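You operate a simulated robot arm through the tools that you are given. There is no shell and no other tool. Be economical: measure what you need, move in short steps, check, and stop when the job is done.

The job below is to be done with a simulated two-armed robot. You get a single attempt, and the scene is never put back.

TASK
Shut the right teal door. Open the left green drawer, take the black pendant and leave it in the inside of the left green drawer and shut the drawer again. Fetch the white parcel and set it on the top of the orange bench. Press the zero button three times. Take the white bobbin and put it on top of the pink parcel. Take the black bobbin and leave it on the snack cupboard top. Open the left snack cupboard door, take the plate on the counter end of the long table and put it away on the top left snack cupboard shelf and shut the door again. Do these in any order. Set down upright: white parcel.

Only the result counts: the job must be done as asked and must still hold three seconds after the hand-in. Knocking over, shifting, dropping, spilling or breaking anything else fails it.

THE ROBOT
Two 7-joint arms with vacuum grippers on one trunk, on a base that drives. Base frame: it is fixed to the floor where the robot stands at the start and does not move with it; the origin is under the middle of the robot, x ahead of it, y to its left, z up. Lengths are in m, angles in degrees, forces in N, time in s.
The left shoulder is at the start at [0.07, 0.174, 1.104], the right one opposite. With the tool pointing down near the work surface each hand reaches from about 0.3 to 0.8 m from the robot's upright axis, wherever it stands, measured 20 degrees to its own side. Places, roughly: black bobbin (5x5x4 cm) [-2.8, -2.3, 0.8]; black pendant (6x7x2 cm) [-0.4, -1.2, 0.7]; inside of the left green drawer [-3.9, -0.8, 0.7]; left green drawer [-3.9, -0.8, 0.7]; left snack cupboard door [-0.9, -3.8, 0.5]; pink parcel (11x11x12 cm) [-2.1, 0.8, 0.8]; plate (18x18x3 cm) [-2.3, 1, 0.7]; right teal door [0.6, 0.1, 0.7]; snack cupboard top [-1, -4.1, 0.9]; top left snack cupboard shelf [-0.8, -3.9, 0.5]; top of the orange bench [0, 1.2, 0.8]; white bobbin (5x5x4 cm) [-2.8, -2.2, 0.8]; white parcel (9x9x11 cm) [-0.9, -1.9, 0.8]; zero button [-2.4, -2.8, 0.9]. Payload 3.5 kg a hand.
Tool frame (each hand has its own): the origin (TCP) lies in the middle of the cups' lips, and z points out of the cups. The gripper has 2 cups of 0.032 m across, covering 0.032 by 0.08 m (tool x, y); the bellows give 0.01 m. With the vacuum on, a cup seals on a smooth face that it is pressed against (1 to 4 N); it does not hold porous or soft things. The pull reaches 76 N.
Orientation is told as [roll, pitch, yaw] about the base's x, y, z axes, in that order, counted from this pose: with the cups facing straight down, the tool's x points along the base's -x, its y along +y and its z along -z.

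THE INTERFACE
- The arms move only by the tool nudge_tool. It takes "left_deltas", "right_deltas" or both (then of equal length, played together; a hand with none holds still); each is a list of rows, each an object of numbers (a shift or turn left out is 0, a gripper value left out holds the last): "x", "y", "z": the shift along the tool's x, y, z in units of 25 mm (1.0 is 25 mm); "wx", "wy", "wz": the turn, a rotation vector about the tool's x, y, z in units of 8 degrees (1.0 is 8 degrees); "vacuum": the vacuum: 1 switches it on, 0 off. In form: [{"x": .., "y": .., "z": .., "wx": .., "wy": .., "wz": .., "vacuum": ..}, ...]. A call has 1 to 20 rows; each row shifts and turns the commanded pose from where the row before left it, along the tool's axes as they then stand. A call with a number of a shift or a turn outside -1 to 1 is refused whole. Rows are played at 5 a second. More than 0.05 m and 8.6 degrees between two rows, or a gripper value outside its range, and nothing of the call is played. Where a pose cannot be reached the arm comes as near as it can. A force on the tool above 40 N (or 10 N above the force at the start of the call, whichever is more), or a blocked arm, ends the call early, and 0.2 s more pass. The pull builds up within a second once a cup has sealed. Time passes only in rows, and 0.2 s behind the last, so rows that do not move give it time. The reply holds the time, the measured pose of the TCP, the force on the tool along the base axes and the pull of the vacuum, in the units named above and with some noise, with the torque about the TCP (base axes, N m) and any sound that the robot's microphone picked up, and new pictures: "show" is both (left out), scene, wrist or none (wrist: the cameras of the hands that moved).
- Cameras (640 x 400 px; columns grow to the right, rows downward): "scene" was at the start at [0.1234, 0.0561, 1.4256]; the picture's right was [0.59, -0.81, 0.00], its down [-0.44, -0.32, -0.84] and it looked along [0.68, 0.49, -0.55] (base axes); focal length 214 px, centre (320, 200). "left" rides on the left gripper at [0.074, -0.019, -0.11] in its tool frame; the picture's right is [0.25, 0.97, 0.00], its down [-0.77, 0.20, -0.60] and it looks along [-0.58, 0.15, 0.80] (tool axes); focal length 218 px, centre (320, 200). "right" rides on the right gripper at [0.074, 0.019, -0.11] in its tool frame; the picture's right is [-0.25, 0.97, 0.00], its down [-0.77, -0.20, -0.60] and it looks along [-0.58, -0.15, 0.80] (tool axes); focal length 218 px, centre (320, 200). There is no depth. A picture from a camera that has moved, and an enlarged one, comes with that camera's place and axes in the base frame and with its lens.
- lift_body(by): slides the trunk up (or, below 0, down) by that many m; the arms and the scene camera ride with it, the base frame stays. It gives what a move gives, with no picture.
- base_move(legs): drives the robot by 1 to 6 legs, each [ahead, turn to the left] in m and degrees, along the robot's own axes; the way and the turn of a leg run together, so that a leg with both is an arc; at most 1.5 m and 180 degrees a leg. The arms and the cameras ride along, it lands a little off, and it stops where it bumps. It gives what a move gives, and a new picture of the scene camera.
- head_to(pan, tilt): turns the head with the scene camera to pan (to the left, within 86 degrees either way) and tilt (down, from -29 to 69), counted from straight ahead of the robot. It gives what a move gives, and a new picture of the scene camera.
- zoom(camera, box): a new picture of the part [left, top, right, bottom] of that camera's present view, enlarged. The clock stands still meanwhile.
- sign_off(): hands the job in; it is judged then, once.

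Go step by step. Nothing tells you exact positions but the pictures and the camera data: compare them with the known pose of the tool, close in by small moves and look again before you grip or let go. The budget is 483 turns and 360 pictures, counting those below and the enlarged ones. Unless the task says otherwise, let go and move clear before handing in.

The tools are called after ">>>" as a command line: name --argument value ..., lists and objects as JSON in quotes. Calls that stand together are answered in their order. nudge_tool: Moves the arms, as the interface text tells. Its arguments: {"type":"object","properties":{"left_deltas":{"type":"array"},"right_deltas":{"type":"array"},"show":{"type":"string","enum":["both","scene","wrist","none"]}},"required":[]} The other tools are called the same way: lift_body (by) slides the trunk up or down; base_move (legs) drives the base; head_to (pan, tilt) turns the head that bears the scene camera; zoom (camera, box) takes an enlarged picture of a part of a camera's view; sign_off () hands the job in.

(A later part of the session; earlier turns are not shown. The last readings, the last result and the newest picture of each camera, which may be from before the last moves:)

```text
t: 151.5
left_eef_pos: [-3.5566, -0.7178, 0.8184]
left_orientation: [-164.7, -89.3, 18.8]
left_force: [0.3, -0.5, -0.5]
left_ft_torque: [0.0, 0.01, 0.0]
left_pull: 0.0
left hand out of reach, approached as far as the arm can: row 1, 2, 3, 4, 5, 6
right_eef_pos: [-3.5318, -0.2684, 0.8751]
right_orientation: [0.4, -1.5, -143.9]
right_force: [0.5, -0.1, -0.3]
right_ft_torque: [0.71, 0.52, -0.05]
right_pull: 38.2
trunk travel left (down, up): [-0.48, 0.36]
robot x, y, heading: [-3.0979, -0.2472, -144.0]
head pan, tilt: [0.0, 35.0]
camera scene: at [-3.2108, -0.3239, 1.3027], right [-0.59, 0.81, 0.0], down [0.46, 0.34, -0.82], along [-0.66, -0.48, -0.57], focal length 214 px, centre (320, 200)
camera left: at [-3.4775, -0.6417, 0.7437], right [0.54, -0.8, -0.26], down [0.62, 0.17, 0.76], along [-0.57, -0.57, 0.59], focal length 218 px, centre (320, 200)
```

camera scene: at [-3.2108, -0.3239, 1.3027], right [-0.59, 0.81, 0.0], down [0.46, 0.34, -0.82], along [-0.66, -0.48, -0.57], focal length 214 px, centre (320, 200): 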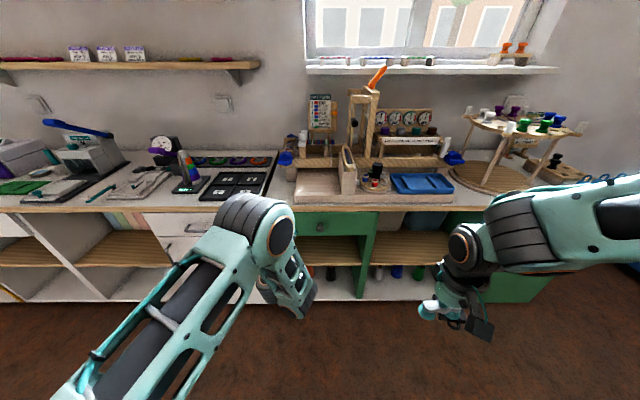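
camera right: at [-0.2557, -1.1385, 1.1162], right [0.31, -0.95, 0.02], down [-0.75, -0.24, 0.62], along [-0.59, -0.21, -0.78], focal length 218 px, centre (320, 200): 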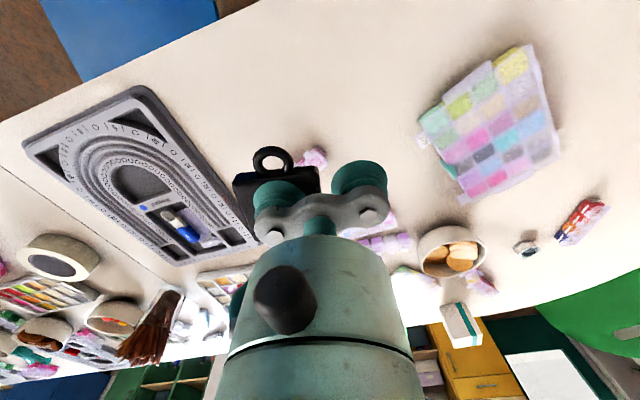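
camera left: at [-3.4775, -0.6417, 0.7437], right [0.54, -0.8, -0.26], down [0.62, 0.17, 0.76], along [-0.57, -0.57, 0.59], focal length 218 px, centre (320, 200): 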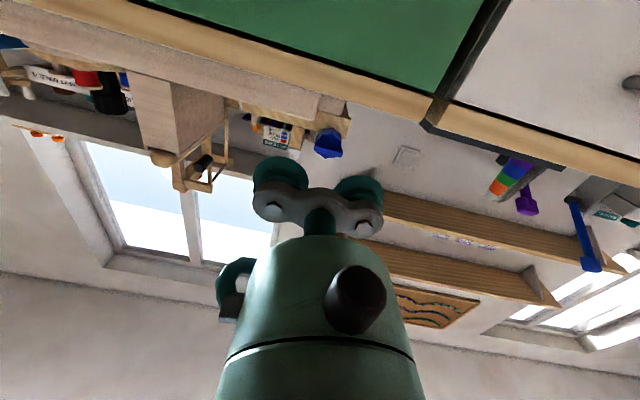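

The knob is at about (-3.73, -0.69, 0.73). I'll keep lowering the left hand and shift it 3 cm right, so that the cups will meet the front left of the knob.

>>> nudge_tool --left_deltas '[{"x": 0.8, "y": -0.3}, {"x": 0.8, "y": -0.3}, {"x": 0.8, "y": -0.3}, {"x": 0.8, "y": -0.3}]'

```text
t: 152.5
left_eef_pos: [-3.583, -0.7014, 0.7441]
left_orientation: [-159.0, -89.1, 13.3]
left_force: [-0.3, 0.4, 0.3]
left_ft_torque: [0.01, 0.01, 0.01]
left_pull: 0.1
left hand out of reach, approached as far as the arm can: row 1, 3
right_eef_pos: [-3.5333, -0.2679, 0.8756]
right_orientation: [0.4, -1.6, -143.9]
right_force: [0.2, -1.3, -0.2]
right_ft_torque: [0.73, 0.54, 0.0]
right_pull: 37.6
trunk travel left (down, up): [-0.48, 0.36]
robot x, y, heading: [-3.0993, -0.2461, -143.9]
head pan, tilt: [0.0, 35.0]
camera scene: at [-3.2108, -0.3235, 1.3028], right [-0.59, 0.81, 0.0], down [0.46, 0.34, -0.82], along [-0.66, -0.48, -0.57], focal length 214 px, centre (320, 200)
camera left: at [-3.5037, -0.6238, 0.6696], right [0.54, -0.8, -0.26], down [0.62, 0.18, 0.76], along [-0.56, -0.57, 0.59], focal length 218 px, centre (320, 200)
```

scene: 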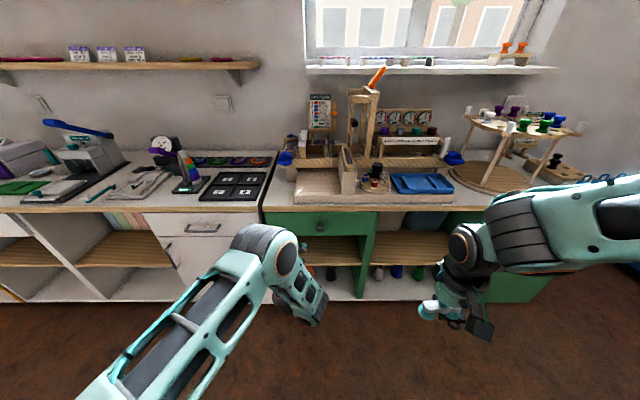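
left: 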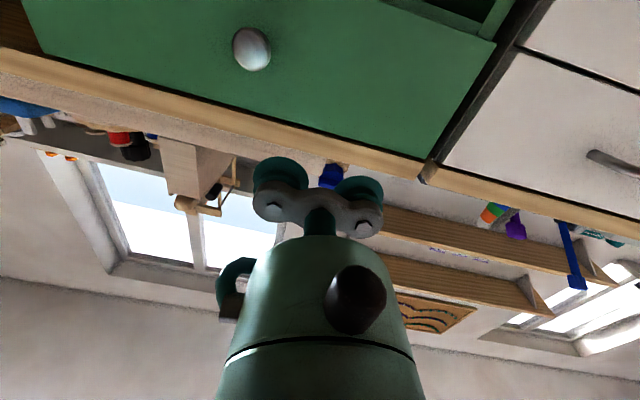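

The wrist camera shows the drawer front: knob height about 0.70, and my lateral position about 8 cm left of it is good. I'll lower 4.5 cm and approach with vacuum on.

>>> nudge_tool --left_deltas '[{"x": 0.9}, {"x": 0.9, "vacuum": 1}, {"z": 1}, {"z": 1}, {"z": 1}]'

```text
t: 153.7
left_eef_pos: [-3.6473, -0.7431, 0.7003]
left_orientation: [-164.5, -89.1, 18.9]
left_force: [0.2, 0.1, -0.6]
left_ft_torque: [0.0, 0.04, -0.02]
left_pull: 0.1
right_eef_pos: [-3.532, -0.2675, 0.8748]
right_orientation: [0.5, -1.5, -144.0]
right_force: [1.4, 0.2, -0.6]
right_ft_torque: [0.72, 0.53, -0.02]
right_pull: 37.8
trunk travel left (down, up): [-0.48, 0.36]
robot x, y, heading: [-3.0984, -0.2433, -143.7]
head pan, tilt: [0.0, 35.0]
camera scene: at [-3.2106, -0.3236, 1.3027], right [-0.59, 0.81, 0.0], down [0.46, 0.34, -0.82], along [-0.66, -0.48, -0.57], focal length 214 px, centre (320, 200)
camera left: at [-3.5671, -0.6659, 0.6251], right [0.54, -0.8, -0.26], down [0.63, 0.18, 0.76], along [-0.56, -0.57, 0.6], focal length 218 px, centre (320, 200)
```

scene: 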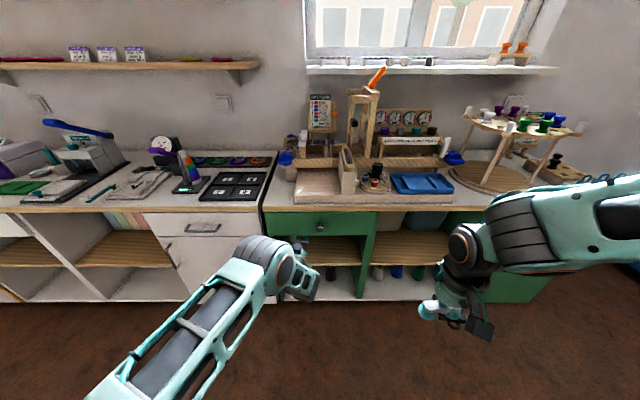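
left: 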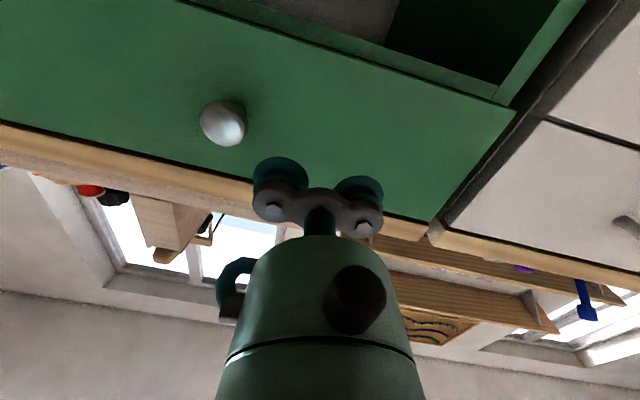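

The cups are left of the knob and near the front. I'll go on slowly until they seal.

>>> nudge_tool --left_deltas '[{"z": 0.5}, {"z": 0.5}, {"z": 0.3}, {"z": 0.3}, {}]' --show "wrist"

```text
t: 154.9
left_eef_pos: [-3.679, -0.7645, 0.7011]
left_orientation: [-162.3, -89.0, 16.6]
left_force: [-0.5, 1.3, -0.3]
left_ft_torque: [-0.02, 0.02, -0.02]
left_pull: 0.0
right_eef_pos: [-3.5322, -0.268, 0.8742]
right_orientation: [0.5, -1.5, -143.9]
right_force: [-0.9, 0.2, -0.4]
right_ft_torque: [0.72, 0.52, 0.0]
right_pull: 37.9
trunk travel left (down, up): [-0.48, 0.36]
robot x, y, heading: [-3.0992, -0.2468, -144.0]
head pan, tilt: [0.0, 35.0]
camera left: at [-3.5992, -0.688, 0.6261], right [0.54, -0.8, -0.26], down [0.63, 0.18, 0.76], along [-0.56, -0.57, 0.6], focal length 218 px, centre (320, 200)
```

left: 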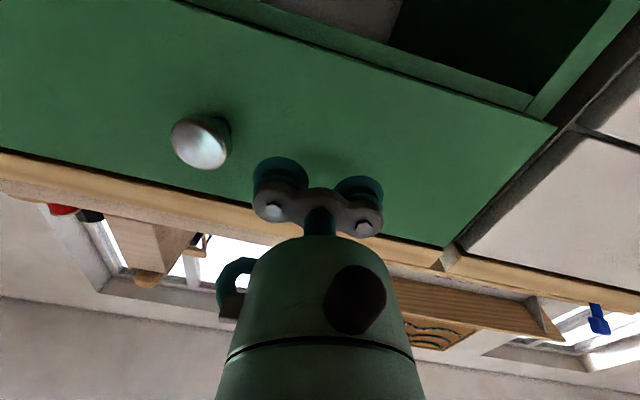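

The cups' contact point lies well within the drawer front. I'll continue forward.

>>> nudge_tool --left_deltas '[{"z": 0.4}, {"z": 0.4}, {"z": 0.3}, {"z": 0.3}, {"z": 0.3}, {}, {}]' --show "wrist"

```text
t: 156.5
left_eef_pos: [-3.7142, -0.7886, 0.702]
left_orientation: [-161.4, -89.0, 15.5]
left_force: [-4.8, -2.8, 2.9]
left_ft_torque: [0.51, 0.09, -0.08]
left_pull: 75.7
right_eef_pos: [-3.5322, -0.2671, 0.8745]
right_orientation: [0.4, -1.5, -143.9]
right_force: [-0.3, 0.4, 0.3]
right_ft_torque: [0.73, 0.48, 0.0]
right_pull: 37.7
trunk travel left (down, up): [-0.48, 0.36]
robot x, y, heading: [-3.1022, -0.2448, -143.9]
head pan, tilt: [0.0, 35.0]
camera left: at [-3.6342, -0.7121, 0.6275], right [0.54, -0.8, -0.26], down [0.63, 0.18, 0.76], along [-0.56, -0.57, 0.6], focal length 218 px, centre (320, 200)
```

left: 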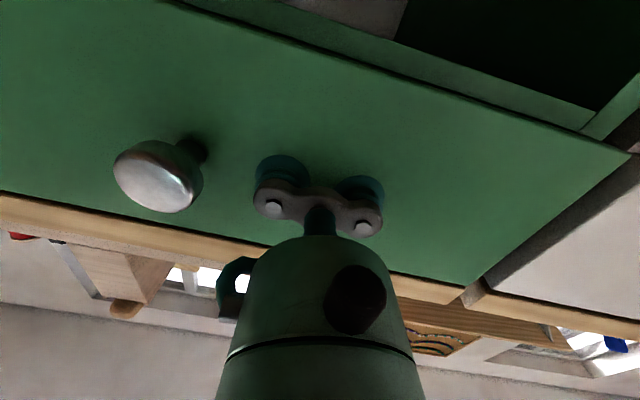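

Both cups sealed at 75.7 N. Now I'll pull the drawer out gently, 0.2 m.

>>> nudge_tool --left_deltas '[{"z": -0.4}, {"z": -0.8}, {"z": -0.8}, {"z": -0.8}, {"z": -0.8}, {"z": -0.8}, {"z": -0.8}, {"z": -0.8}, {"z": -0.8}, {"z": -0.8}]' --show "scene"

```text
t: 158.7
left_eef_pos: [-3.557, -0.6787, 0.7017]
left_orientation: [-172.2, -89.0, 26.5]
left_force: [-12.6, 20.7, 14.3]
left_ft_torque: [0.05, -0.12, 0.08]
left_pull: 75.6
right_eef_pos: [-3.5328, -0.266, 0.8751]
right_orientation: [0.7, -1.6, -144.0]
right_force: [0.0, -0.3, -1.6]
right_ft_torque: [0.76, 0.54, -0.03]
right_pull: 38.0
trunk travel left (down, up): [-0.48, 0.36]
robot x, y, heading: [-3.1028, -0.2466, -143.8]
head pan, tilt: [0.0, 35.0]
camera scene: at [-3.2107, -0.3192, 1.3031], right [-0.59, 0.81, 0.0], down [0.46, 0.34, -0.82], along [-0.66, -0.49, -0.57], focal length 214 px, centre (320, 200)
```

scene: 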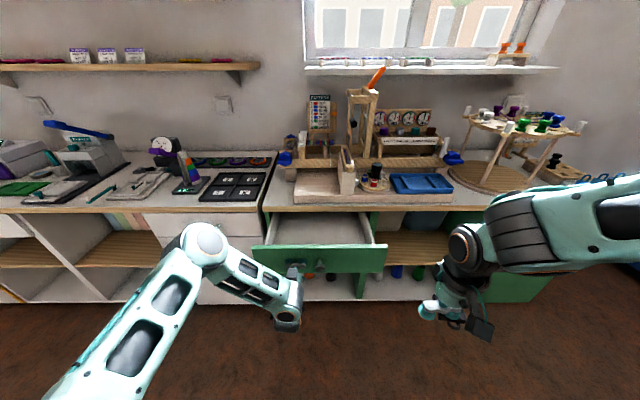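

The drawer is about 19 cm open. I'll ease the sideways strain and pull 5 cm more.

>>> nudge_tool --left_deltas '[{"z": -0.5, "y": -0.25}, {"z": -0.7, "y": -0.1}, {"z": -0.7, "y": -0.1}, {}]' --show "none"

```text
t: 159.7
left_eef_pos: [-3.5228, -0.6471, 0.6976]
left_orientation: [-162.4, -89.0, 16.6]
left_force: [18.9, -23.9, 6.5]
left_ft_torque: [-0.19, -0.07, 0.15]
left_pull: 75.2
right_eef_pos: [-3.5288, -0.2694, 0.8756]
right_orientation: [0.3, -1.6, -144.0]
right_force: [-0.3, 0.1, -0.4]
right_ft_torque: [0.74, 0.55, -0.01]
right_pull: 37.9
trunk travel left (down, up): [-0.48, 0.36]
robot x, y, heading: [-3.1014, -0.2464, -143.7]
head pan, tilt: [0.0, 35.0]
```

Now I'll relax, release the left vacuum, and draw the left hand back and to the left.

>>> nudge_tool --left_deltas '[{"y": 0.2}, {"vacuum": 0}, {}, {}, {"z": -0.5}, {"z": -1}, {"z": -1}, {"y": 1}, {"y": 1}, {"y": 1}, {"y": 1}, {"y": 1}]' --show "scene"

```text
t: 162.3
left_eef_pos: [-3.398, -0.7197, 0.6981]
left_orientation: [-160.3, -88.9, 14.4]
left_force: [0.0, 1.5, 0.1]
left_ft_torque: [-0.03, 0.0, 0.0]
left_pull: 0.1
right_eef_pos: [-3.5324, -0.2677, 0.876]
right_orientation: [0.5, -1.5, -143.8]
right_force: [0.0, -0.9, 0.5]
right_ft_torque: [0.73, 0.53, 0.01]
right_pull: 38.4
trunk travel left (down, up): [-0.48, 0.36]
robot x, y, heading: [-3.0985, -0.2412, -143.8]
head pan, tilt: [0.0, 35.0]
camera scene: at [-3.2103, -0.3234, 1.3028], right [-0.59, 0.81, 0.0], down [0.46, 0.34, -0.82], along [-0.66, -0.48, -0.57], focal length 214 px, centre (320, 200)
```

scene: 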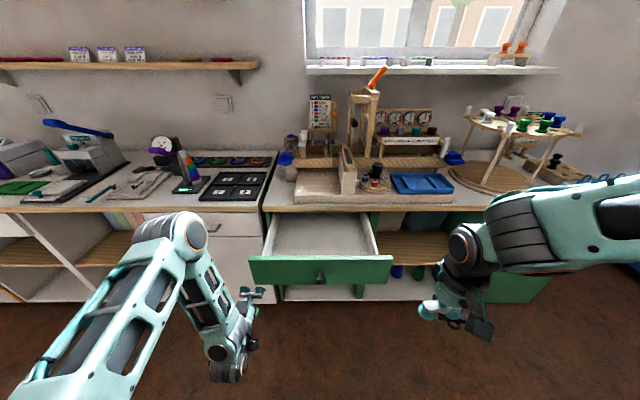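

The drawer is open about 24 cm. Now I'll bring the right hand with the pendant over the open part.

>>> nudge_tool --right_deltas '[{"x": -1, "y": 0.85}, {"x": -1, "y": 0.85}, {"x": -1, "y": 0.85}, {"x": -1, "y": 0.85}, {"x": -1, "y": 0.85}, {"x": -1, "y": 0.85}, {"x": -1, "y": 0.85}, {"x": -1, "y": 0.85}, {"x": -1, "y": 0.85}, {"x": -1, "y": 0.85}, {"x": -1, "y": 0.85}, {"x": -1, "y": 0.85}]'

```text
t: 164.9
left_eef_pos: [-3.3998, -0.7208, 0.6982]
left_orientation: [-158.9, -89.1, 13.1]
left_force: [-0.5, -0.8, 0.4]
left_ft_torque: [0.04, 0.0, 0.01]
left_pull: 0.1
right_eef_pos: [-3.6237, -0.6511, 0.8855]
right_orientation: [0.4, -1.6, -143.8]
right_force: [-0.7, 0.3, 0.4]
right_ft_torque: [0.75, 0.53, -0.03]
right_pull: 37.9
trunk travel left (down, up): [-0.48, 0.36]
robot x, y, heading: [-3.103, -0.2458, -143.8]
head pan, tilt: [0.0, 35.0]
camera scene: at [-3.2108, -0.3245, 1.3027], right [-0.59, 0.81, 0.0], down [0.46, 0.34, -0.82], along [-0.66, -0.48, -0.57], focal length 214 px, centre (320, 200)
camera right: at [-3.5517, -0.6219, 0.9943], right [0.37, -0.93, 0.01], down [-0.73, -0.28, 0.62], along [-0.57, -0.24, -0.78], focal length 218 px, centre (320, 200)
```

scene: 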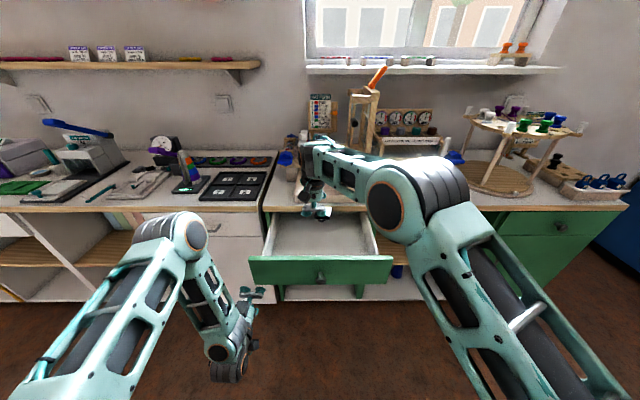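
right: 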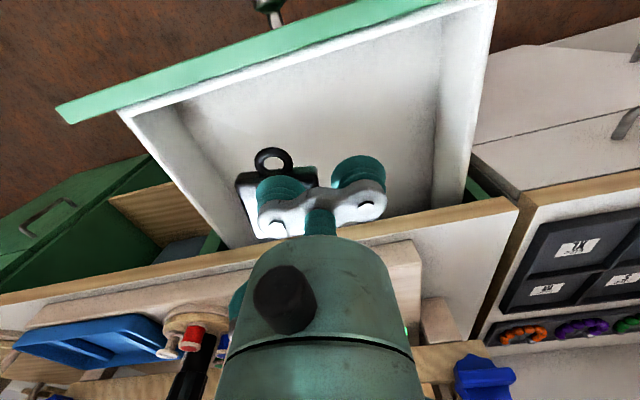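

The pendant is over the open drawer. I'll shift back 1 cm and descend to about 0.73.

>>> nudge_tool --right_deltas '[{"x": 0.5, "z": 1}, {"z": 1}, {"z": 1}, {"z": 1}, {"z": 1}, {"z": 1}]'

```text
t: 166.3
left_eef_pos: [-3.3988, -0.7205, 0.6985]
left_orientation: [-161.3, -89.1, 15.6]
left_force: [0.0, -0.4, 0.1]
left_ft_torque: [0.02, 0.01, -0.01]
left_pull: 0.0
right_eef_pos: [-3.6174, -0.6466, 0.7342]
right_orientation: [0.5, -1.4, -143.9]
right_force: [-0.3, 1.0, -1.1]
right_ft_torque: [0.74, 0.53, -0.03]
right_pull: 37.8
trunk travel left (down, up): [-0.48, 0.36]
robot x, y, heading: [-3.1005, -0.2423, -143.7]
head pan, tilt: [0.0, 35.0]
camera scene: at [-3.211, -0.3237, 1.3027], right [-0.59, 0.81, 0.0], down [0.46, 0.34, -0.82], along [-0.66, -0.48, -0.57], focal length 214 px, centre (320, 200)
camera right: at [-3.5448, -0.6168, 0.8422], right [0.37, -0.93, 0.01], down [-0.73, -0.28, 0.62], along [-0.57, -0.24, -0.78], focal length 218 px, centre (320, 200)
```

scene: 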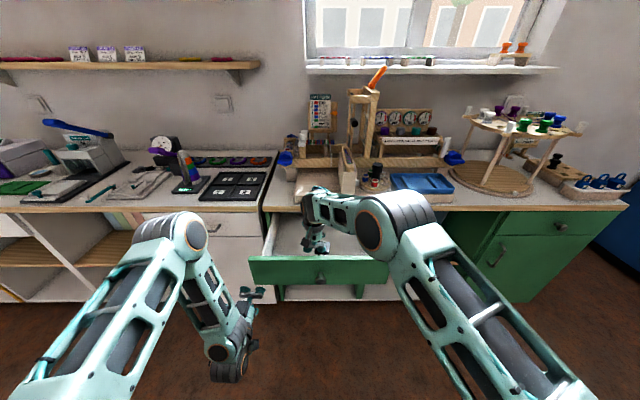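
right: 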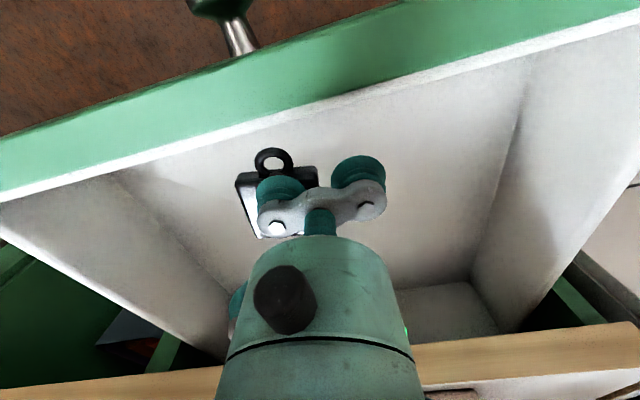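

It is inside the drawer with margin all round. I'll descend slowly to the floor.

>>> nudge_tool --right_deltas '[{"z": 0.5}, {"z": 0.4}, {"z": 0.4}, {"z": 0.3}, {"z": 0.3}]' --show "wrist"

```text
t: 167.5
left_eef_pos: [-3.399, -0.7203, 0.6987]
left_orientation: [-161.8, -89.0, 16.0]
left_force: [-0.3, -0.8, -0.1]
left_ft_torque: [-0.01, -0.02, 0.02]
left_pull: 0.0
right_eef_pos: [-3.6171, -0.6471, 0.6867]
right_orientation: [0.5, -1.6, -143.8]
right_force: [-0.4, 0.7, -0.4]
right_ft_torque: [0.78, 0.53, -0.03]
right_pull: 38.0
trunk travel left (down, up): [-0.48, 0.36]
robot x, y, heading: [-3.1005, -0.2428, -143.6]
head pan, tilt: [0.0, 35.0]
camera right: at [-3.5454, -0.6162, 0.7954], right [0.37, -0.93, 0.01], down [-0.73, -0.28, 0.62], along [-0.58, -0.24, -0.78], focal length 218 px, centre (320, 200)
```

right: 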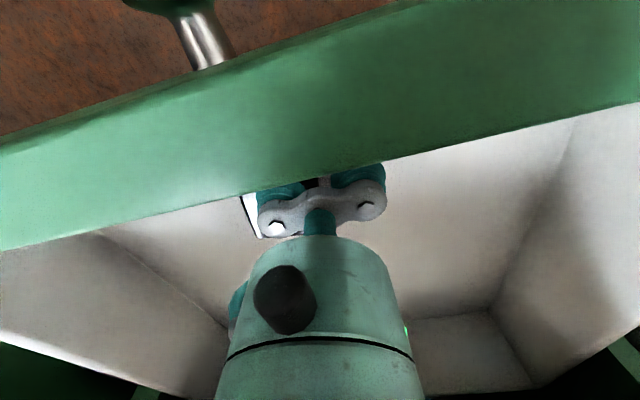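

The drawer front is close behind the gripper, so I'll move 2 cm forward before the last descent.

>>> nudge_tool --right_deltas '[{"x": -0.8}, {"z": 0.3}, {"z": 0.3}, {"z": 0.3}, {}]' --show "wrist"

```text
t: 168.7
left_eef_pos: [-3.3972, -0.7189, 0.6996]
left_orientation: [-164.9, -89.0, 19.1]
left_force: [-0.2, -0.4, 0.6]
left_ft_torque: [0.01, -0.01, -0.01]
left_pull: 0.1
right_eef_pos: [-3.6344, -0.6595, 0.6699]
right_orientation: [0.5, -1.9, -143.9]
right_force: [-1.6, -0.9, 27.3]
right_ft_torque: [1.09, 0.57, -0.01]
right_pull: 38.1
trunk travel left (down, up): [-0.48, 0.36]
robot x, y, heading: [-3.1014, -0.245, -143.8]
head pan, tilt: [0.0, 35.0]
camera right: at [-3.5609, -0.628, 0.7778], right [0.37, -0.93, 0.02], down [-0.73, -0.28, 0.63], along [-0.58, -0.24, -0.78], focal length 218 px, centre (320, 200)
```

right: 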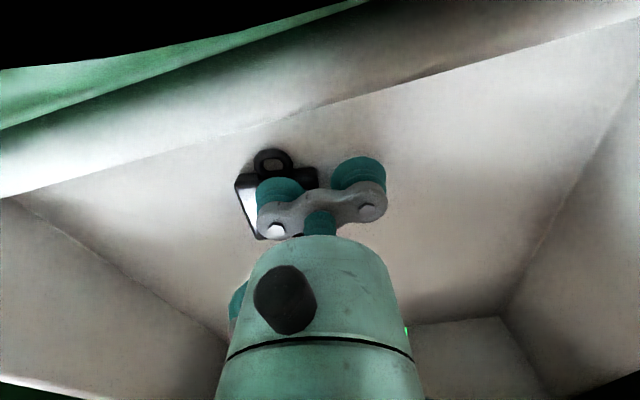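

Contact with the drawer floor (27 N). I'll release, wait, and lift clear.

>>> nudge_tool --right_deltas '[{"vacuum": 0, "z": -0.15}, {}, {}, {}, {"z": -0.3}, {"z": -0.7}, {"z": -1}, {"z": -1}, {"z": -1}, {"z": -1}, {"z": -1}, {"z": -1}, {"z": -1}, {"z": -1}]'

```text
t: 171.7
left_eef_pos: [-3.3999, -0.7204, 0.698]
left_orientation: [-162.6, -88.9, 16.7]
left_force: [-0.7, 0.4, -0.3]
left_ft_torque: [0.03, 0.01, -0.02]
left_pull: 0.2
right_eef_pos: [-3.6298, -0.6539, 0.8925]
right_orientation: [0.6, -1.5, -143.9]
right_force: [-0.7, -0.6, -0.4]
right_ft_torque: [0.0, 0.02, 0.01]
right_pull: 0.1
trunk travel left (down, up): [-0.48, 0.36]
robot x, y, heading: [-3.0977, -0.2463, -144.0]
head pan, tilt: [0.0, 35.0]
camera scene: at [-3.21, -0.3229, 1.3028], right [-0.59, 0.81, 0.0], down [0.46, 0.34, -0.82], along [-0.66, -0.48, -0.57], focal length 214 px, centre (320, 200)
camera right: at [-3.5576, -0.6232, 1.0006], right [0.37, -0.93, 0.01], down [-0.73, -0.28, 0.62], along [-0.57, -0.24, -0.78], focal length 218 px, centre (320, 200)
```

scene: 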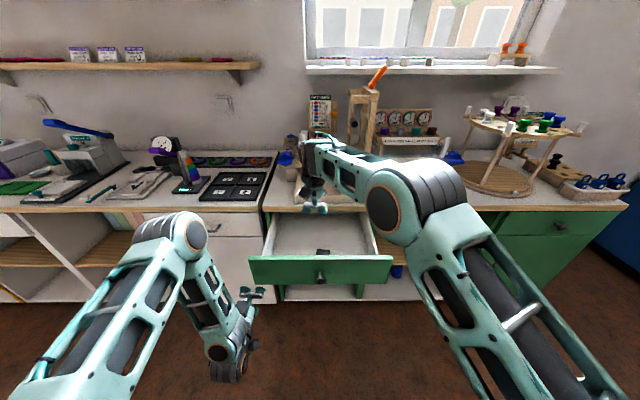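
right: 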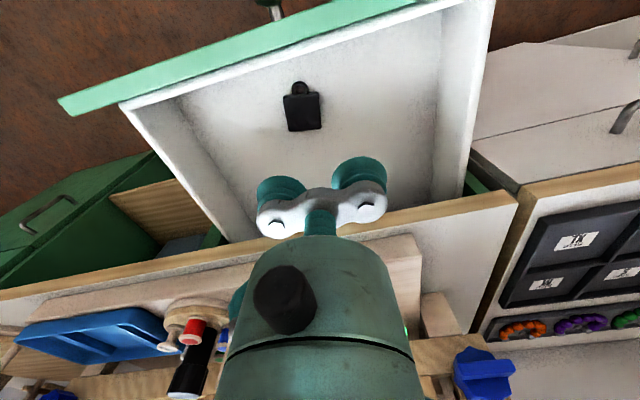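

The pendant lies in the drawer. I'll withdraw the right hand, then push the drawer shut with the left cups (vacuum off).

>>> nudge_tool --right_deltas '[{"z": -1}, {"z": -1}, {"x": 1, "y": -0.8}, {"x": 1, "y": -0.8}, {"x": 1, "y": -0.8}, {"x": 1, "y": -0.8}, {"x": 1, "y": -0.8}, {"x": 1, "y": -0.8}, {"x": 1, "y": -0.8}, {"x": 1, "y": -0.8}, {"x": 1, "y": -0.8}, {"x": 1, "y": -0.8}, {"x": 1, "y": -0.8}, {}, {}]' --left_deltas '[{}, {}, {}, {}, {}, {}, {}, {}, {}, {"z": -0.6}, {"y": -1}, {"y": -1}, {"y": -1}, {"y": -1}, {}]' --show "none"

>>> nudge_tool --left_deltas '[{"z": 1}, {"z": 1}, {"z": 0.8}, {"z": 0.8}, {"z": 0.8}, {"z": 0.8}, {"z": 0.8}, {"z": 0.8}, {"z": 0.8}, {"z": 0.8}]' --show "scene"

```text
t: 174.9
left_eef_pos: [-3.4448, -0.6298, 0.7029]
left_orientation: [-166.2, -89.0, 20.3]
left_force: [0.2, 0.2, 0.1]
left_ft_torque: [0.02, -0.03, 0.0]
left_pull: 0.1
left hand out of reach, approached as far as the arm can: row 12
right_eef_pos: [-3.5357, -0.3144, 0.937]
right_orientation: [0.6, -1.6, -143.9]
right_force: [-0.2, 1.0, -0.9]
right_ft_torque: [0.0, 0.01, 0.0]
right_pull: 0.1
trunk travel left (down, up): [-0.48, 0.36]
robot x, y, heading: [-3.1007, -0.243, -143.8]
head pan, tilt: [0.0, 35.0]
```

```text
t: 177.1
left_eef_pos: [-3.6195, -0.747, 0.7053]
left_orientation: [-160.0, -89.0, 14.2]
left_force: [0.2, 0.9, 0.2]
left_ft_torque: [0.02, -0.02, -0.01]
left_pull: 0.1
right_eef_pos: [-3.5368, -0.3147, 0.9374]
right_orientation: [0.5, -1.4, -143.9]
right_force: [-0.1, -0.7, 0.0]
right_ft_torque: [0.0, 0.02, 0.03]
right_pull: 0.1
trunk travel left (down, up): [-0.48, 0.36]
robot x, y, heading: [-3.1004, -0.2431, -143.8]
head pan, tilt: [0.0, 35.0]
camera scene: at [-3.2109, -0.3233, 1.3027], right [-0.59, 0.81, 0.0], down [0.46, 0.34, -0.82], along [-0.66, -0.48, -0.57], focal length 214 px, centre (320, 200)
```

scene: 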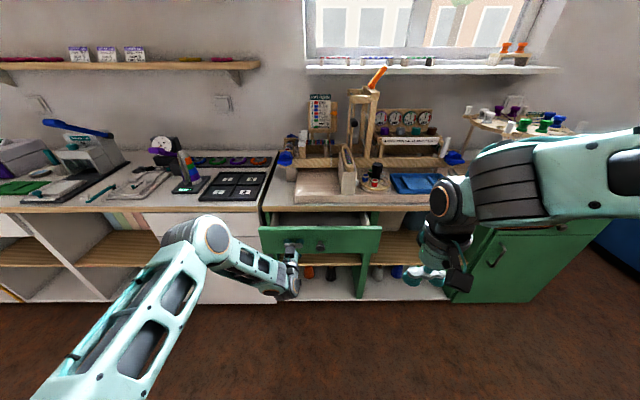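

It is moving in smoothly. I'll keep pushing to the closed position.

>>> nudge_tool --left_deltas '[{"z": 0.8}, {"z": 0.8}, {"z": 0.8}, {"z": 0.7}, {"z": 0.5}, {"z": 0.4}, {"z": 0.3}, {"z": 0.3}, {"z": 0.3}]' --show "scene"

```text
t: 179.1
left_eef_pos: [-3.7131, -0.8111, 0.7045]
left_orientation: [-154.4, -89.2, 8.4]
left_force: [20.9, 13.8, 8.7]
left_ft_torque: [0.25, -0.11, 0.0]
left_pull: 0.0
right_eef_pos: [-3.5324, -0.3123, 0.9394]
right_orientation: [0.5, -1.7, -143.7]
right_force: [0.7, -0.1, 1.1]
right_ft_torque: [0.02, 0.02, -0.02]
right_pull: 0.0
trunk travel left (down, up): [-0.48, 0.36]
robot x, y, heading: [-3.1006, -0.2442, -143.6]
head pan, tilt: [0.0, 35.0]
stopped in row 9 (left hand): the force on the tool passed its limit at 51 N (the readings are from after the stop); the commanded pose is now the measured one
camera scene: at [-3.2054, -0.3196, 1.3036], right [-0.59, 0.81, 0.0], down [0.46, 0.34, -0.82], along [-0.66, -0.49, -0.57], focal length 214 px, centre (320, 200)
```

scene: 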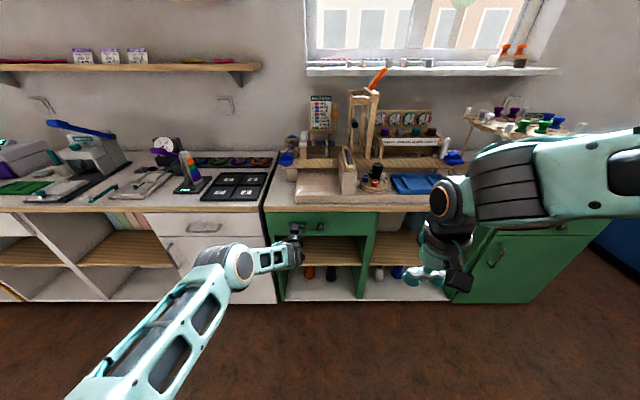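

The drawer is shut. I'll back the left hand off, turn it down again and raise the trunk.

>>> nudge_tool --left_deltas '[{"z": -1}, {"z": -1}, {"z": -1}, {"z": -1}, {"z": -1}, {"z": -1}, {"x": -1}, {"x": -1}, {"x": -1}, {"x": -1}, {"x": -1}, {"x": -1}, {"x": -1}]' --show "scene"

>>> lift_body --by 0.2

>>> nudge_tool --left_deltas '[{"wy": 1}, {"wy": 1}, {"wy": 1}, {"wy": 1}, {"wy": 1}, {"wy": 1}, {"wy": 1}, {"wy": 1}, {"wy": 1}, {"wy": 1}, {"wy": 1}]' --show "none"

```text
t: 181.9
left_eef_pos: [-3.5882, -0.7306, 0.8752]
left_orientation: [-148.1, -89.5, 2.1]
left_force: [0.4, -0.1, 0.1]
left_ft_torque: [-0.04, -0.03, 0.02]
left_pull: 0.1
right_eef_pos: [-3.5354, -0.3154, 0.9382]
right_orientation: [0.5, -1.5, -143.8]
right_force: [0.1, -0.5, 0.2]
right_ft_torque: [-0.01, -0.01, 0.04]
right_pull: 0.0
trunk travel left (down, up): [-0.48, 0.36]
robot x, y, heading: [-3.1038, -0.2462, -143.8]
head pan, tilt: [0.0, 35.0]
camera scene: at [-3.2094, -0.3229, 1.3028], right [-0.59, 0.81, 0.0], down [0.46, 0.34, -0.82], along [-0.66, -0.48, -0.57], focal length 214 px, centre (320, 200)
```

scene: 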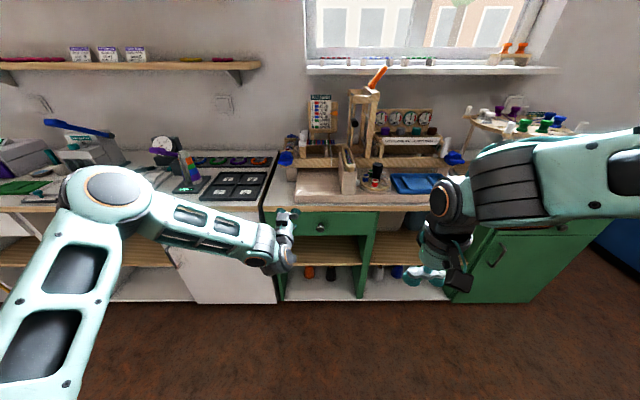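

```text
t: 184.1
left_eef_pos: [-3.5887, -0.7301, 1.0752]
left_orientation: [-145.9, -89.3, 0.0]
left_force: [-0.3, 0.1, 1.0]
left_ft_torque: [0.0, -0.02, 0.03]
left_pull: 0.0
right_eef_pos: [-3.536, -0.3135, 1.1377]
right_orientation: [0.5, -1.5, -143.8]
right_force: [-0.4, -0.1, 0.2]
right_ft_torque: [0.01, 0.01, 0.0]
right_pull: 0.1
trunk travel left (down, up): [-0.68, 0.16]
robot x, y, heading: [-3.099, -0.2473, -143.6]
head pan, tilt: [0.0, 35.0]
```

```text
t: 186.5
left_eef_pos: [-3.591, -0.7301, 1.0749]
left_orientation: [-0.2, -2.3, -145.9]
left_force: [0.7, 0.2, 0.2]
left_ft_torque: [0.0, 0.01, 0.01]
left_pull: 0.1
right_eef_pos: [-3.5369, -0.3137, 1.1369]
right_orientation: [0.6, -1.4, -143.8]
right_force: [0.2, 1.1, 0.1]
right_ft_torque: [0.01, -0.01, 0.0]
right_pull: 0.0
trunk travel left (down, up): [-0.68, 0.16]
robot x, y, heading: [-3.1034, -0.2444, -143.5]
head pan, tilt: [0.0, 35.0]
```

Left hand is free and pointing down. I'll tuck it, then drive north round the table end to face the plate from the north.

>>> nudge_tool --left_deltas '[{"x": 1, "y": 0.5}, {"x": 1, "y": 0.5}, {"x": 1, "y": 0.5}, {"x": 1, "y": 0.5}, {"x": 1, "y": 0.5}, {"x": 1, "y": 0.5}, {"x": 1, "y": 0.5}, {"x": 1, "y": 0.5}, {"x": 1, "y": 0.5}, {"x": 1, "y": 0.5}, {"x": 1, "y": 0.5}, {"x": 1, "y": 0.5}]' --show "none"

>>> base_move --legs '[[0, -92], [1.28, 0], [0, -90], [1.5, 0], [0, -90]]'

```text
t: 189.1
left_eef_pos: [-3.255, -0.6857, 1.0602]
left_orientation: [-0.5, -2.5, -146.0]
left_force: [0.3, -0.4, 0.3]
left_ft_torque: [-0.01, -0.01, 0.04]
left_pull: 0.1
right_eef_pos: [-3.5342, -0.3143, 1.1372]
right_orientation: [0.4, -1.6, -143.8]
right_force: [-0.1, -0.3, 0.0]
right_ft_torque: [-0.02, 0.01, -0.02]
right_pull: 0.1
trunk travel left (down, up): [-0.68, 0.16]
robot x, y, heading: [-3.0982, -0.2496, -143.6]
head pan, tilt: [0.0, 35.0]
```

```text
t: 214.2
left_eef_pos: [-2.1406, 1.4441, 1.0595]
left_orientation: [-0.3, -2.5, -60.2]
left_force: [-0.2, 0.4, -0.4]
left_ft_torque: [0.02, 0.02, 0.03]
left_pull: 0.1
right_eef_pos: [-2.5318, 1.1927, 1.1381]
right_orientation: [0.5, -1.5, -58.0]
right_force: [-0.2, 1.1, -0.6]
right_ft_torque: [-0.01, -0.01, 0.01]
right_pull: 0.1
trunk travel left (down, up): [-0.68, 0.16]
robot x, y, heading: [-2.5707, 1.6337, -57.9]
head pan, tilt: [0.0, 35.0]
camera scene: at [-2.4938, 1.5199, 1.5028], right [-0.85, -0.53, 0.0], down [-0.31, 0.49, -0.82], along [0.44, -0.69, -0.57], focal length 214 px, centre (320, 200)
```

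scene: 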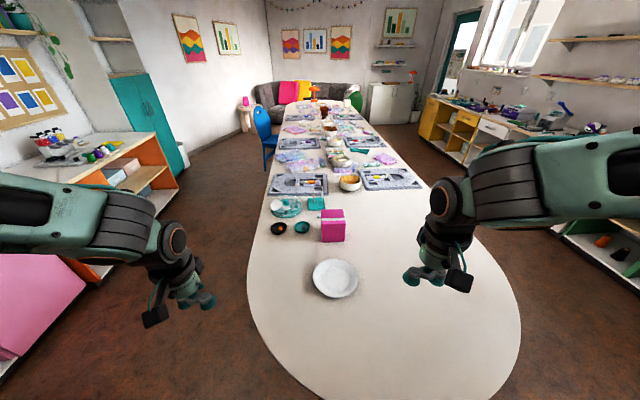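

The plate is at about (-2.26, 1.04), well within the right hand's reach. I'll bring the right hand above it.

>>> nudge_tool --right_deltas '[{"x": -1, "y": 0.54}, {"x": -1, "y": 0.54}, {"x": -1, "y": 0.54}, {"x": -1, "y": 0.54}, {"x": -1, "y": 0.54}, {"x": -1, "y": 0.54}, {"x": -1, "y": 0.54}, {"x": -1, "y": 0.54}, {"x": -1, "y": 0.54}, {"x": -1, "y": 0.54}, {"x": -1, "y": 0.54}, {"z": 1}, {"z": 1}, {"z": 1}, {"z": 1}, {"z": 1}, {"z": 1}, {"z": 1}]'

```text
t: 217.9
left_eef_pos: [-2.1397, 1.4429, 1.0605]
left_orientation: [-0.3, -2.4, -60.1]
left_force: [-0.1, 0.1, 0.7]
left_ft_torque: [-0.02, 0.0, -0.01]
left_pull: 0.0
right_eef_pos: [-2.2552, 1.0354, 0.9697]
right_orientation: [0.5, -1.5, -58.0]
right_force: [0.0, -0.2, 0.6]
right_ft_torque: [-0.01, 0.01, -0.04]
right_pull: 0.0
trunk travel left (down, up): [-0.68, 0.16]
robot x, y, heading: [-2.5655, 1.6303, -58.0]
head pan, tilt: [0.0, 35.0]
camera scene: at [-2.4933, 1.5192, 1.5027], right [-0.85, -0.53, 0.0], down [-0.31, 0.49, -0.82], along [0.44, -0.69, -0.57], focal length 214 px, centre (320, 200)
camera right: at [-2.2806, 1.11, 1.0792], right [0.95, 0.3, 0.01], down [0.23, -0.75, 0.62], along [0.2, -0.59, -0.78], focal length 218 px, centre (320, 200)
```

scene: 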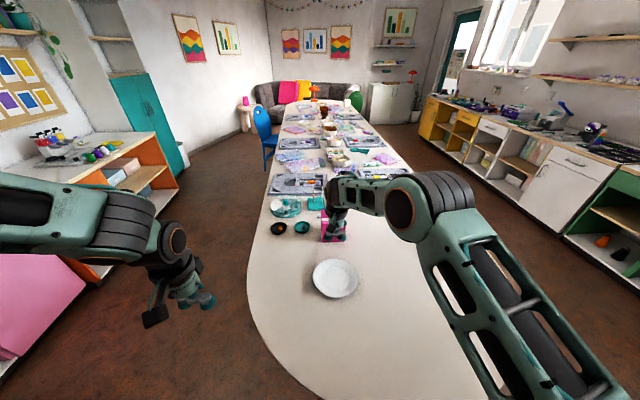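
right: 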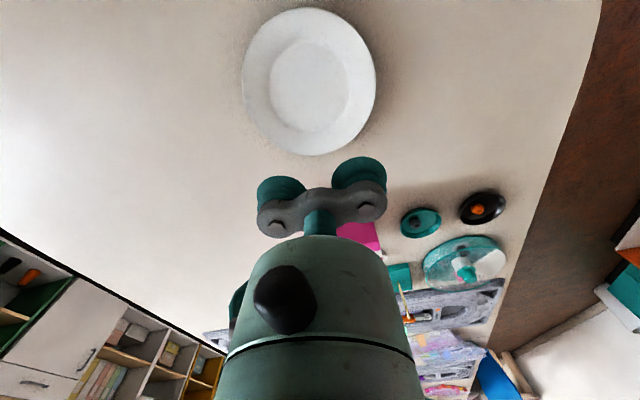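

The plate's flat centre is at about (-2.272, 1.046). I'll correct and descend part of the way.

>>> nudge_tool --right_deltas '[{"x": 0.73, "y": -0.35}, {"z": 1}, {"z": 1}, {"z": 1}, {"z": 1}, {"z": 1}, {"z": 1}]' --show "wrist"

```text
t: 219.6
left_eef_pos: [-2.1391, 1.4445, 1.0595]
left_orientation: [-0.3, -2.4, -60.1]
left_force: [-0.9, -1.3, 0.3]
left_ft_torque: [-0.02, 0.04, 0.03]
left_pull: 0.1
right_eef_pos: [-2.2689, 1.0453, 0.8206]
right_orientation: [0.5, -1.5, -58.0]
right_force: [-1.0, 0.0, 0.7]
right_ft_torque: [0.01, -0.02, -0.01]
right_pull: 0.0
trunk travel left (down, up): [-0.68, 0.16]
robot x, y, heading: [-2.5696, 1.6345, -57.8]
head pan, tilt: [0.0, 35.0]
camera right: at [-2.2942, 1.1186, 0.9282], right [0.95, 0.3, 0.01], down [0.23, -0.75, 0.62], along [0.2, -0.59, -0.78], focal length 218 px, centre (320, 200)
```

right: 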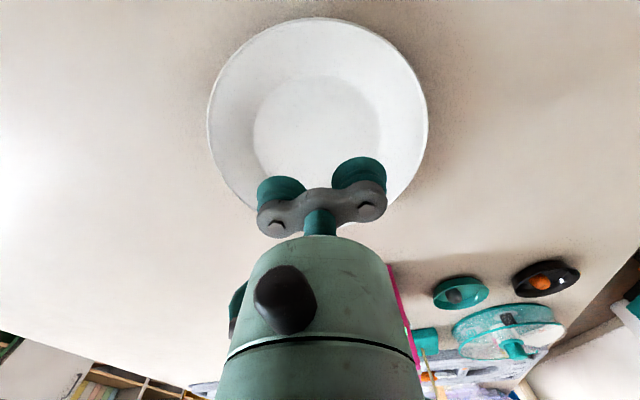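

Nearly centred; I'll shift back 8 mm, switch on the vacuum and descend to contact.

>>> nudge_tool --right_deltas '[{"x": 0.3, "vacuum": 1}, {"z": 0.8}, {"z": 0.8}, {"z": 0.5}, {"z": 0.3}, {"z": 0.3}, {"z": 0.3}, {"z": 0.2}, {}]' --show "wrist"

```text
t: 221.6
left_eef_pos: [-2.1407, 1.4466, 1.0621]
left_orientation: [-0.4, -2.7, -60.1]
left_force: [0.0, 1.1, -0.2]
left_ft_torque: [0.0, -0.01, 0.02]
left_pull: 0.0
right_eef_pos: [-2.2711, 1.0495, 0.7462]
right_orientation: [0.6, -2.1, -57.9]
right_force: [4.9, -6.1, 32.2]
right_ft_torque: [0.23, 0.55, 0.07]
right_pull: 75.6
trunk travel left (down, up): [-0.68, 0.16]
robot x, y, heading: [-2.5672, 1.6303, -57.7]
head pan, tilt: [0.0, 35.0]
camera right: at [-2.2969, 1.1243, 0.8529], right [0.95, 0.3, 0.02], down [0.22, -0.74, 0.63], along [0.2, -0.6, -0.78], focal length 218 px, centre (320, 200)
```

right: 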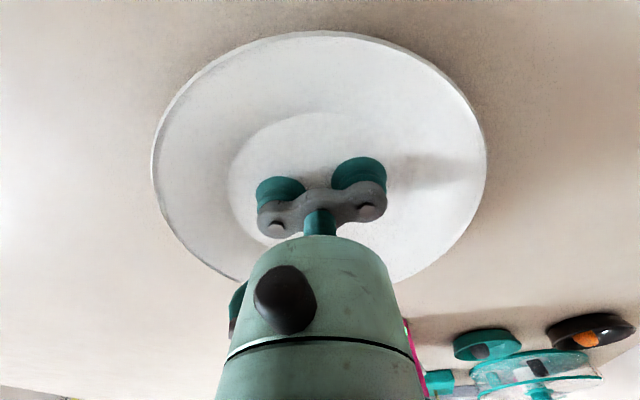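

Both cups sealed on the plate. I'll lift and tuck it.

>>> nudge_tool --right_deltas '[{"z": -0.5}, {"z": -1}, {"z": -1}, {"z": -1}, {"z": -1}, {"z": -1}, {"z": -1}, {"z": -1}, {"z": -1}, {"z": -1}, {"z": -1}, {"z": -1}, {"z": -1}, {"x": 1, "y": -0.5}, {"x": 1, "y": -0.5}, {"x": 1, "y": -0.5}, {"x": 1, "y": -0.5}, {"x": 1, "y": -0.5}, {"x": 1, "y": -0.5}, {"x": 1, "y": -0.5}]' --show "scene"

```text
t: 225.8
left_eef_pos: [-2.1404, 1.4443, 1.0603]
left_orientation: [-0.3, -2.5, -60.2]
left_force: [0.7, 0.0, -0.1]
left_ft_torque: [-0.01, -0.04, -0.02]
left_pull: 0.0
right_eef_pos: [-2.4472, 1.158, 1.0475]
right_orientation: [0.5, -1.6, -58.1]
right_force: [-0.1, 0.3, -2.0]
right_ft_torque: [0.04, -0.03, -0.03]
right_pull: 75.7
trunk travel left (down, up): [-0.68, 0.16]
robot x, y, heading: [-2.569, 1.6346, -58.0]
head pan, tilt: [0.0, 35.0]
camera scene: at [-2.495, 1.5207, 1.5029], right [-0.85, -0.53, 0.0], down [-0.3, 0.49, -0.82], along [0.44, -0.69, -0.57], focal length 214 px, centre (320, 200)
```

scene: 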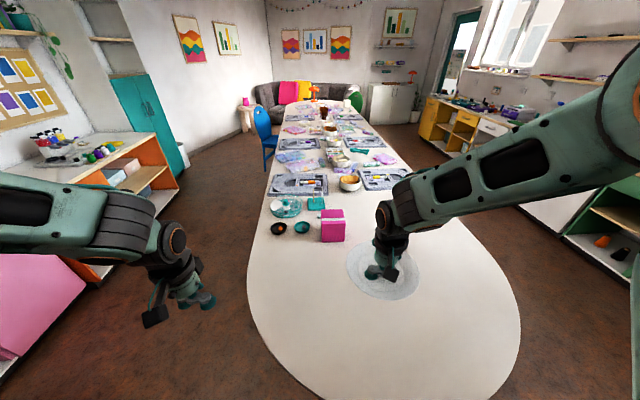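

Plate secured. I'll drive around into the west aisle and down towards the bobbins.

>>> base_move --legs '[[0, -88], [1.45, 0], [0, 90.5], [1.5, 0], [1.1, 0]]'

```text
t: 252.9
left_eef_pos: [-1.9656, -1.538, 1.0603]
left_orientation: [-0.4, -2.5, -59.6]
left_force: [0.2, -0.4, 0.3]
left_ft_torque: [-0.01, -0.02, 0.01]
left_pull: 0.0
right_eef_pos: [-2.2698, -1.8274, 1.0481]
right_orientation: [0.5, -1.5, -57.4]
right_force: [0.2, 0.2, -2.5]
right_ft_torque: [0.06, 0.07, 0.02]
right_pull: 75.7
trunk travel left (down, up): [-0.68, 0.16]
robot x, y, heading: [-2.3948, -1.356, -57.3]
head pan, tilt: [0.0, 35.0]
camera scene: at [-2.3205, -1.4654, 1.5028], right [-0.84, -0.54, 0.0], down [-0.31, 0.48, -0.82], along [0.44, -0.69, -0.57], focal length 214 px, centre (320, 200)
```

scene: 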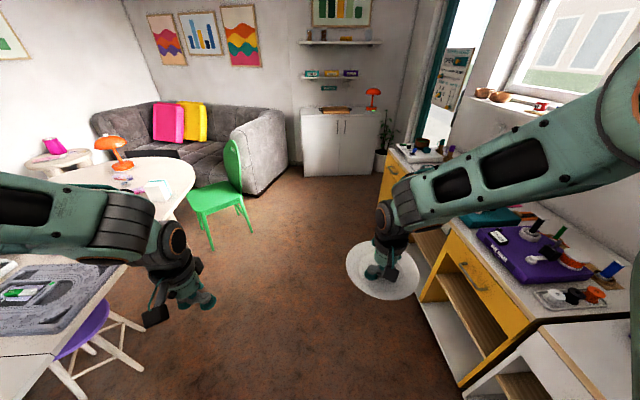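

The tray with white, black and orange bobbins is on the counter's edge near (-2.79, -2.25). I'll raise and retract the plate a bit and drive up facing the tray.

>>> nudge_tool --right_deltas '[{"z": -1}, {"z": -1}, {"z": -1}, {"z": -1}, {"x": 1, "y": -1}, {"x": 1, "y": -1}, {"x": 1, "y": -0.5}]' --show "none"

>>> base_move --legs '[[0.31, 0], [0, -88]]'

```text
t: 254.5
left_eef_pos: [-1.9671, -1.5381, 1.0603]
left_orientation: [-0.3, -2.6, -59.5]
left_force: [-0.6, 0.0, 0.4]
left_ft_torque: [0.01, -0.02, 0.0]
left_pull: 0.1
right_eef_pos: [-2.3662, -1.7992, 1.1436]
right_orientation: [0.5, -1.6, -57.4]
right_force: [-0.3, -0.3, -2.3]
right_ft_torque: [0.04, 0.06, -0.05]
right_pull: 75.9
trunk travel left (down, up): [-0.68, 0.16]
robot x, y, heading: [-2.3948, -1.3535, -57.5]
head pan, tilt: [0.0, 35.0]
```

```text
t: 260.2
left_eef_pos: [-2.3852, -2.0575, 1.0607]
left_orientation: [-0.3, -2.5, -145.6]
left_force: [-1.3, 0.3, -0.1]
left_ft_torque: [-0.01, -0.01, 0.02]
left_pull: 0.1
right_eef_pos: [-2.6699, -1.6772, 1.1441]
right_orientation: [0.4, -1.5, -143.6]
right_force: [0.2, 0.8, -2.1]
right_ft_torque: [0.06, -0.03, 0.01]
right_pull: 75.1
trunk travel left (down, up): [-0.68, 0.16]
robot x, y, heading: [-2.2272, -1.6161, -143.6]
head pan, tilt: [0.0, 35.0]
camera scene: at [-2.3382, -1.6936, 1.5028], right [-0.59, 0.8, 0.0], down [0.46, 0.34, -0.82], along [-0.66, -0.49, -0.57], focal length 214 px, centre (320, 200)
```

scene: 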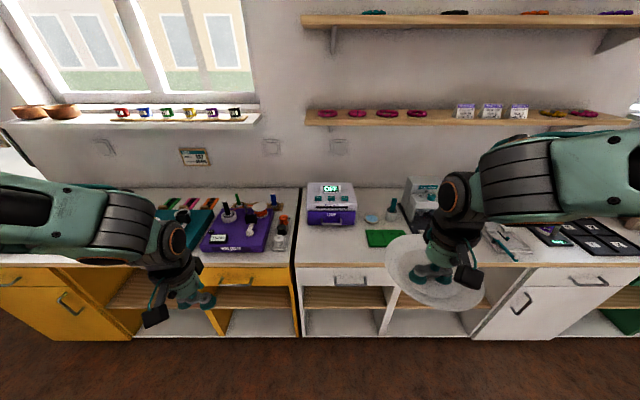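

The tray is now ahead-left. I'll zoom in on the counter.

>>> zoom --camera "scene" --box '[190, 170, 400, 270]'

>>> zoom --camera "scene" --box '[265, 205, 305, 255]'

```text
3.05 times, centred on (295, 220) of scene
camera zoom: at [-2.3382, -1.6936, 1.5028], right [-0.59, 0.8, 0.0], down [0.46, 0.34, -0.82], along [-0.66, -0.49, -0.57], focal length 654 px, centre (396, 139)
```

zoom: 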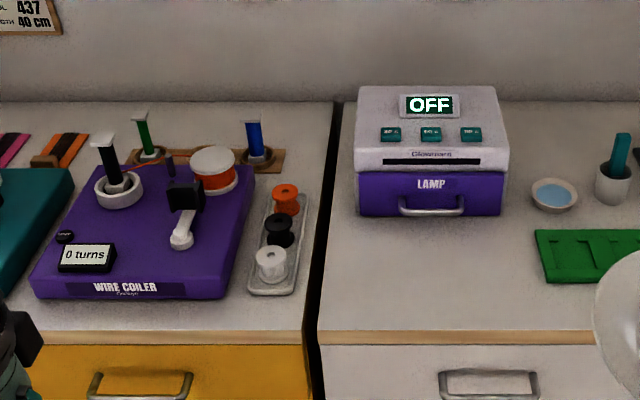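

```text
8.00 times, centred on (285, 230) of scene
camera zoom: at [-2.3382, -1.6936, 1.5028], right [-0.59, 0.8, 0.0], down [0.46, 0.34, -0.82], along [-0.66, -0.49, -0.57], focal length 1716 px, centre (600, -40)
```

zoom: 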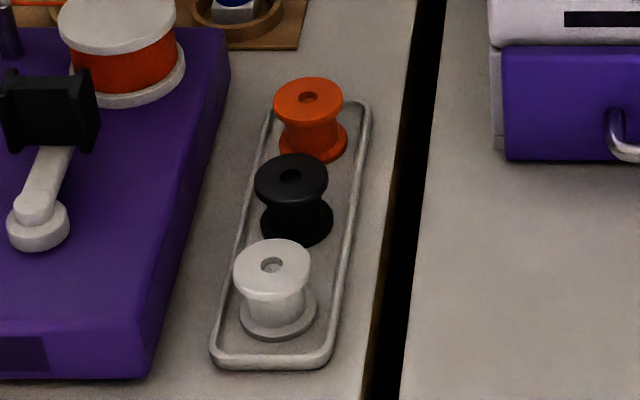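

The bobbins stand on a tray; a wire coiler has a small black button. I'll zoom in to read its label, and on the device to the left.

>>> zoom --camera "scene" --box '[195, 240, 235, 265]'

>>> head_to --pan 45 --tilt 30

```text
16.00 times, centred on (215, 252) of scene
camera zoom: at [-2.3382, -1.6936, 1.5028], right [-0.59, 0.8, 0.0], down [0.46, 0.34, -0.82], along [-0.66, -0.49, -0.57], focal length 3432 px, centre (2000, -640)
```

zoom: 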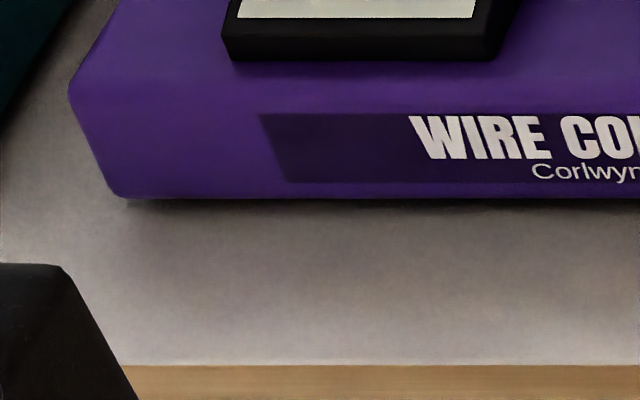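

```text
t: 261.4
left_eef_pos: [-2.3839, -2.0573, 1.0603]
left_orientation: [-0.2, -2.5, -145.7]
left_force: [-0.3, 1.1, -0.8]
left_ft_torque: [0.01, 0.0, 0.0]
left_pull: 0.1
right_eef_pos: [-2.6705, -1.6781, 1.1446]
right_orientation: [0.4, -1.5, -143.7]
right_force: [0.3, 0.8, -1.6]
right_ft_torque: [0.02, -0.02, 0.02]
right_pull: 75.4
trunk travel left (down, up): [-0.68, 0.16]
robot x, y, heading: [-2.2302, -1.6123, -143.3]
head pan, tilt: [45.0, 30.0]
camera scene: at [-2.2809, -1.7306, 1.5106], right [-0.99, 0.15, 0.0], down [0.07, 0.49, -0.87], along [-0.13, -0.86, -0.5], focal length 214 px, centre (320, 200)
```

scene: 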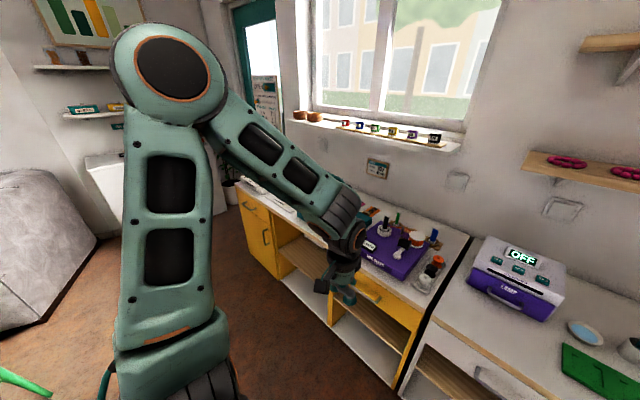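

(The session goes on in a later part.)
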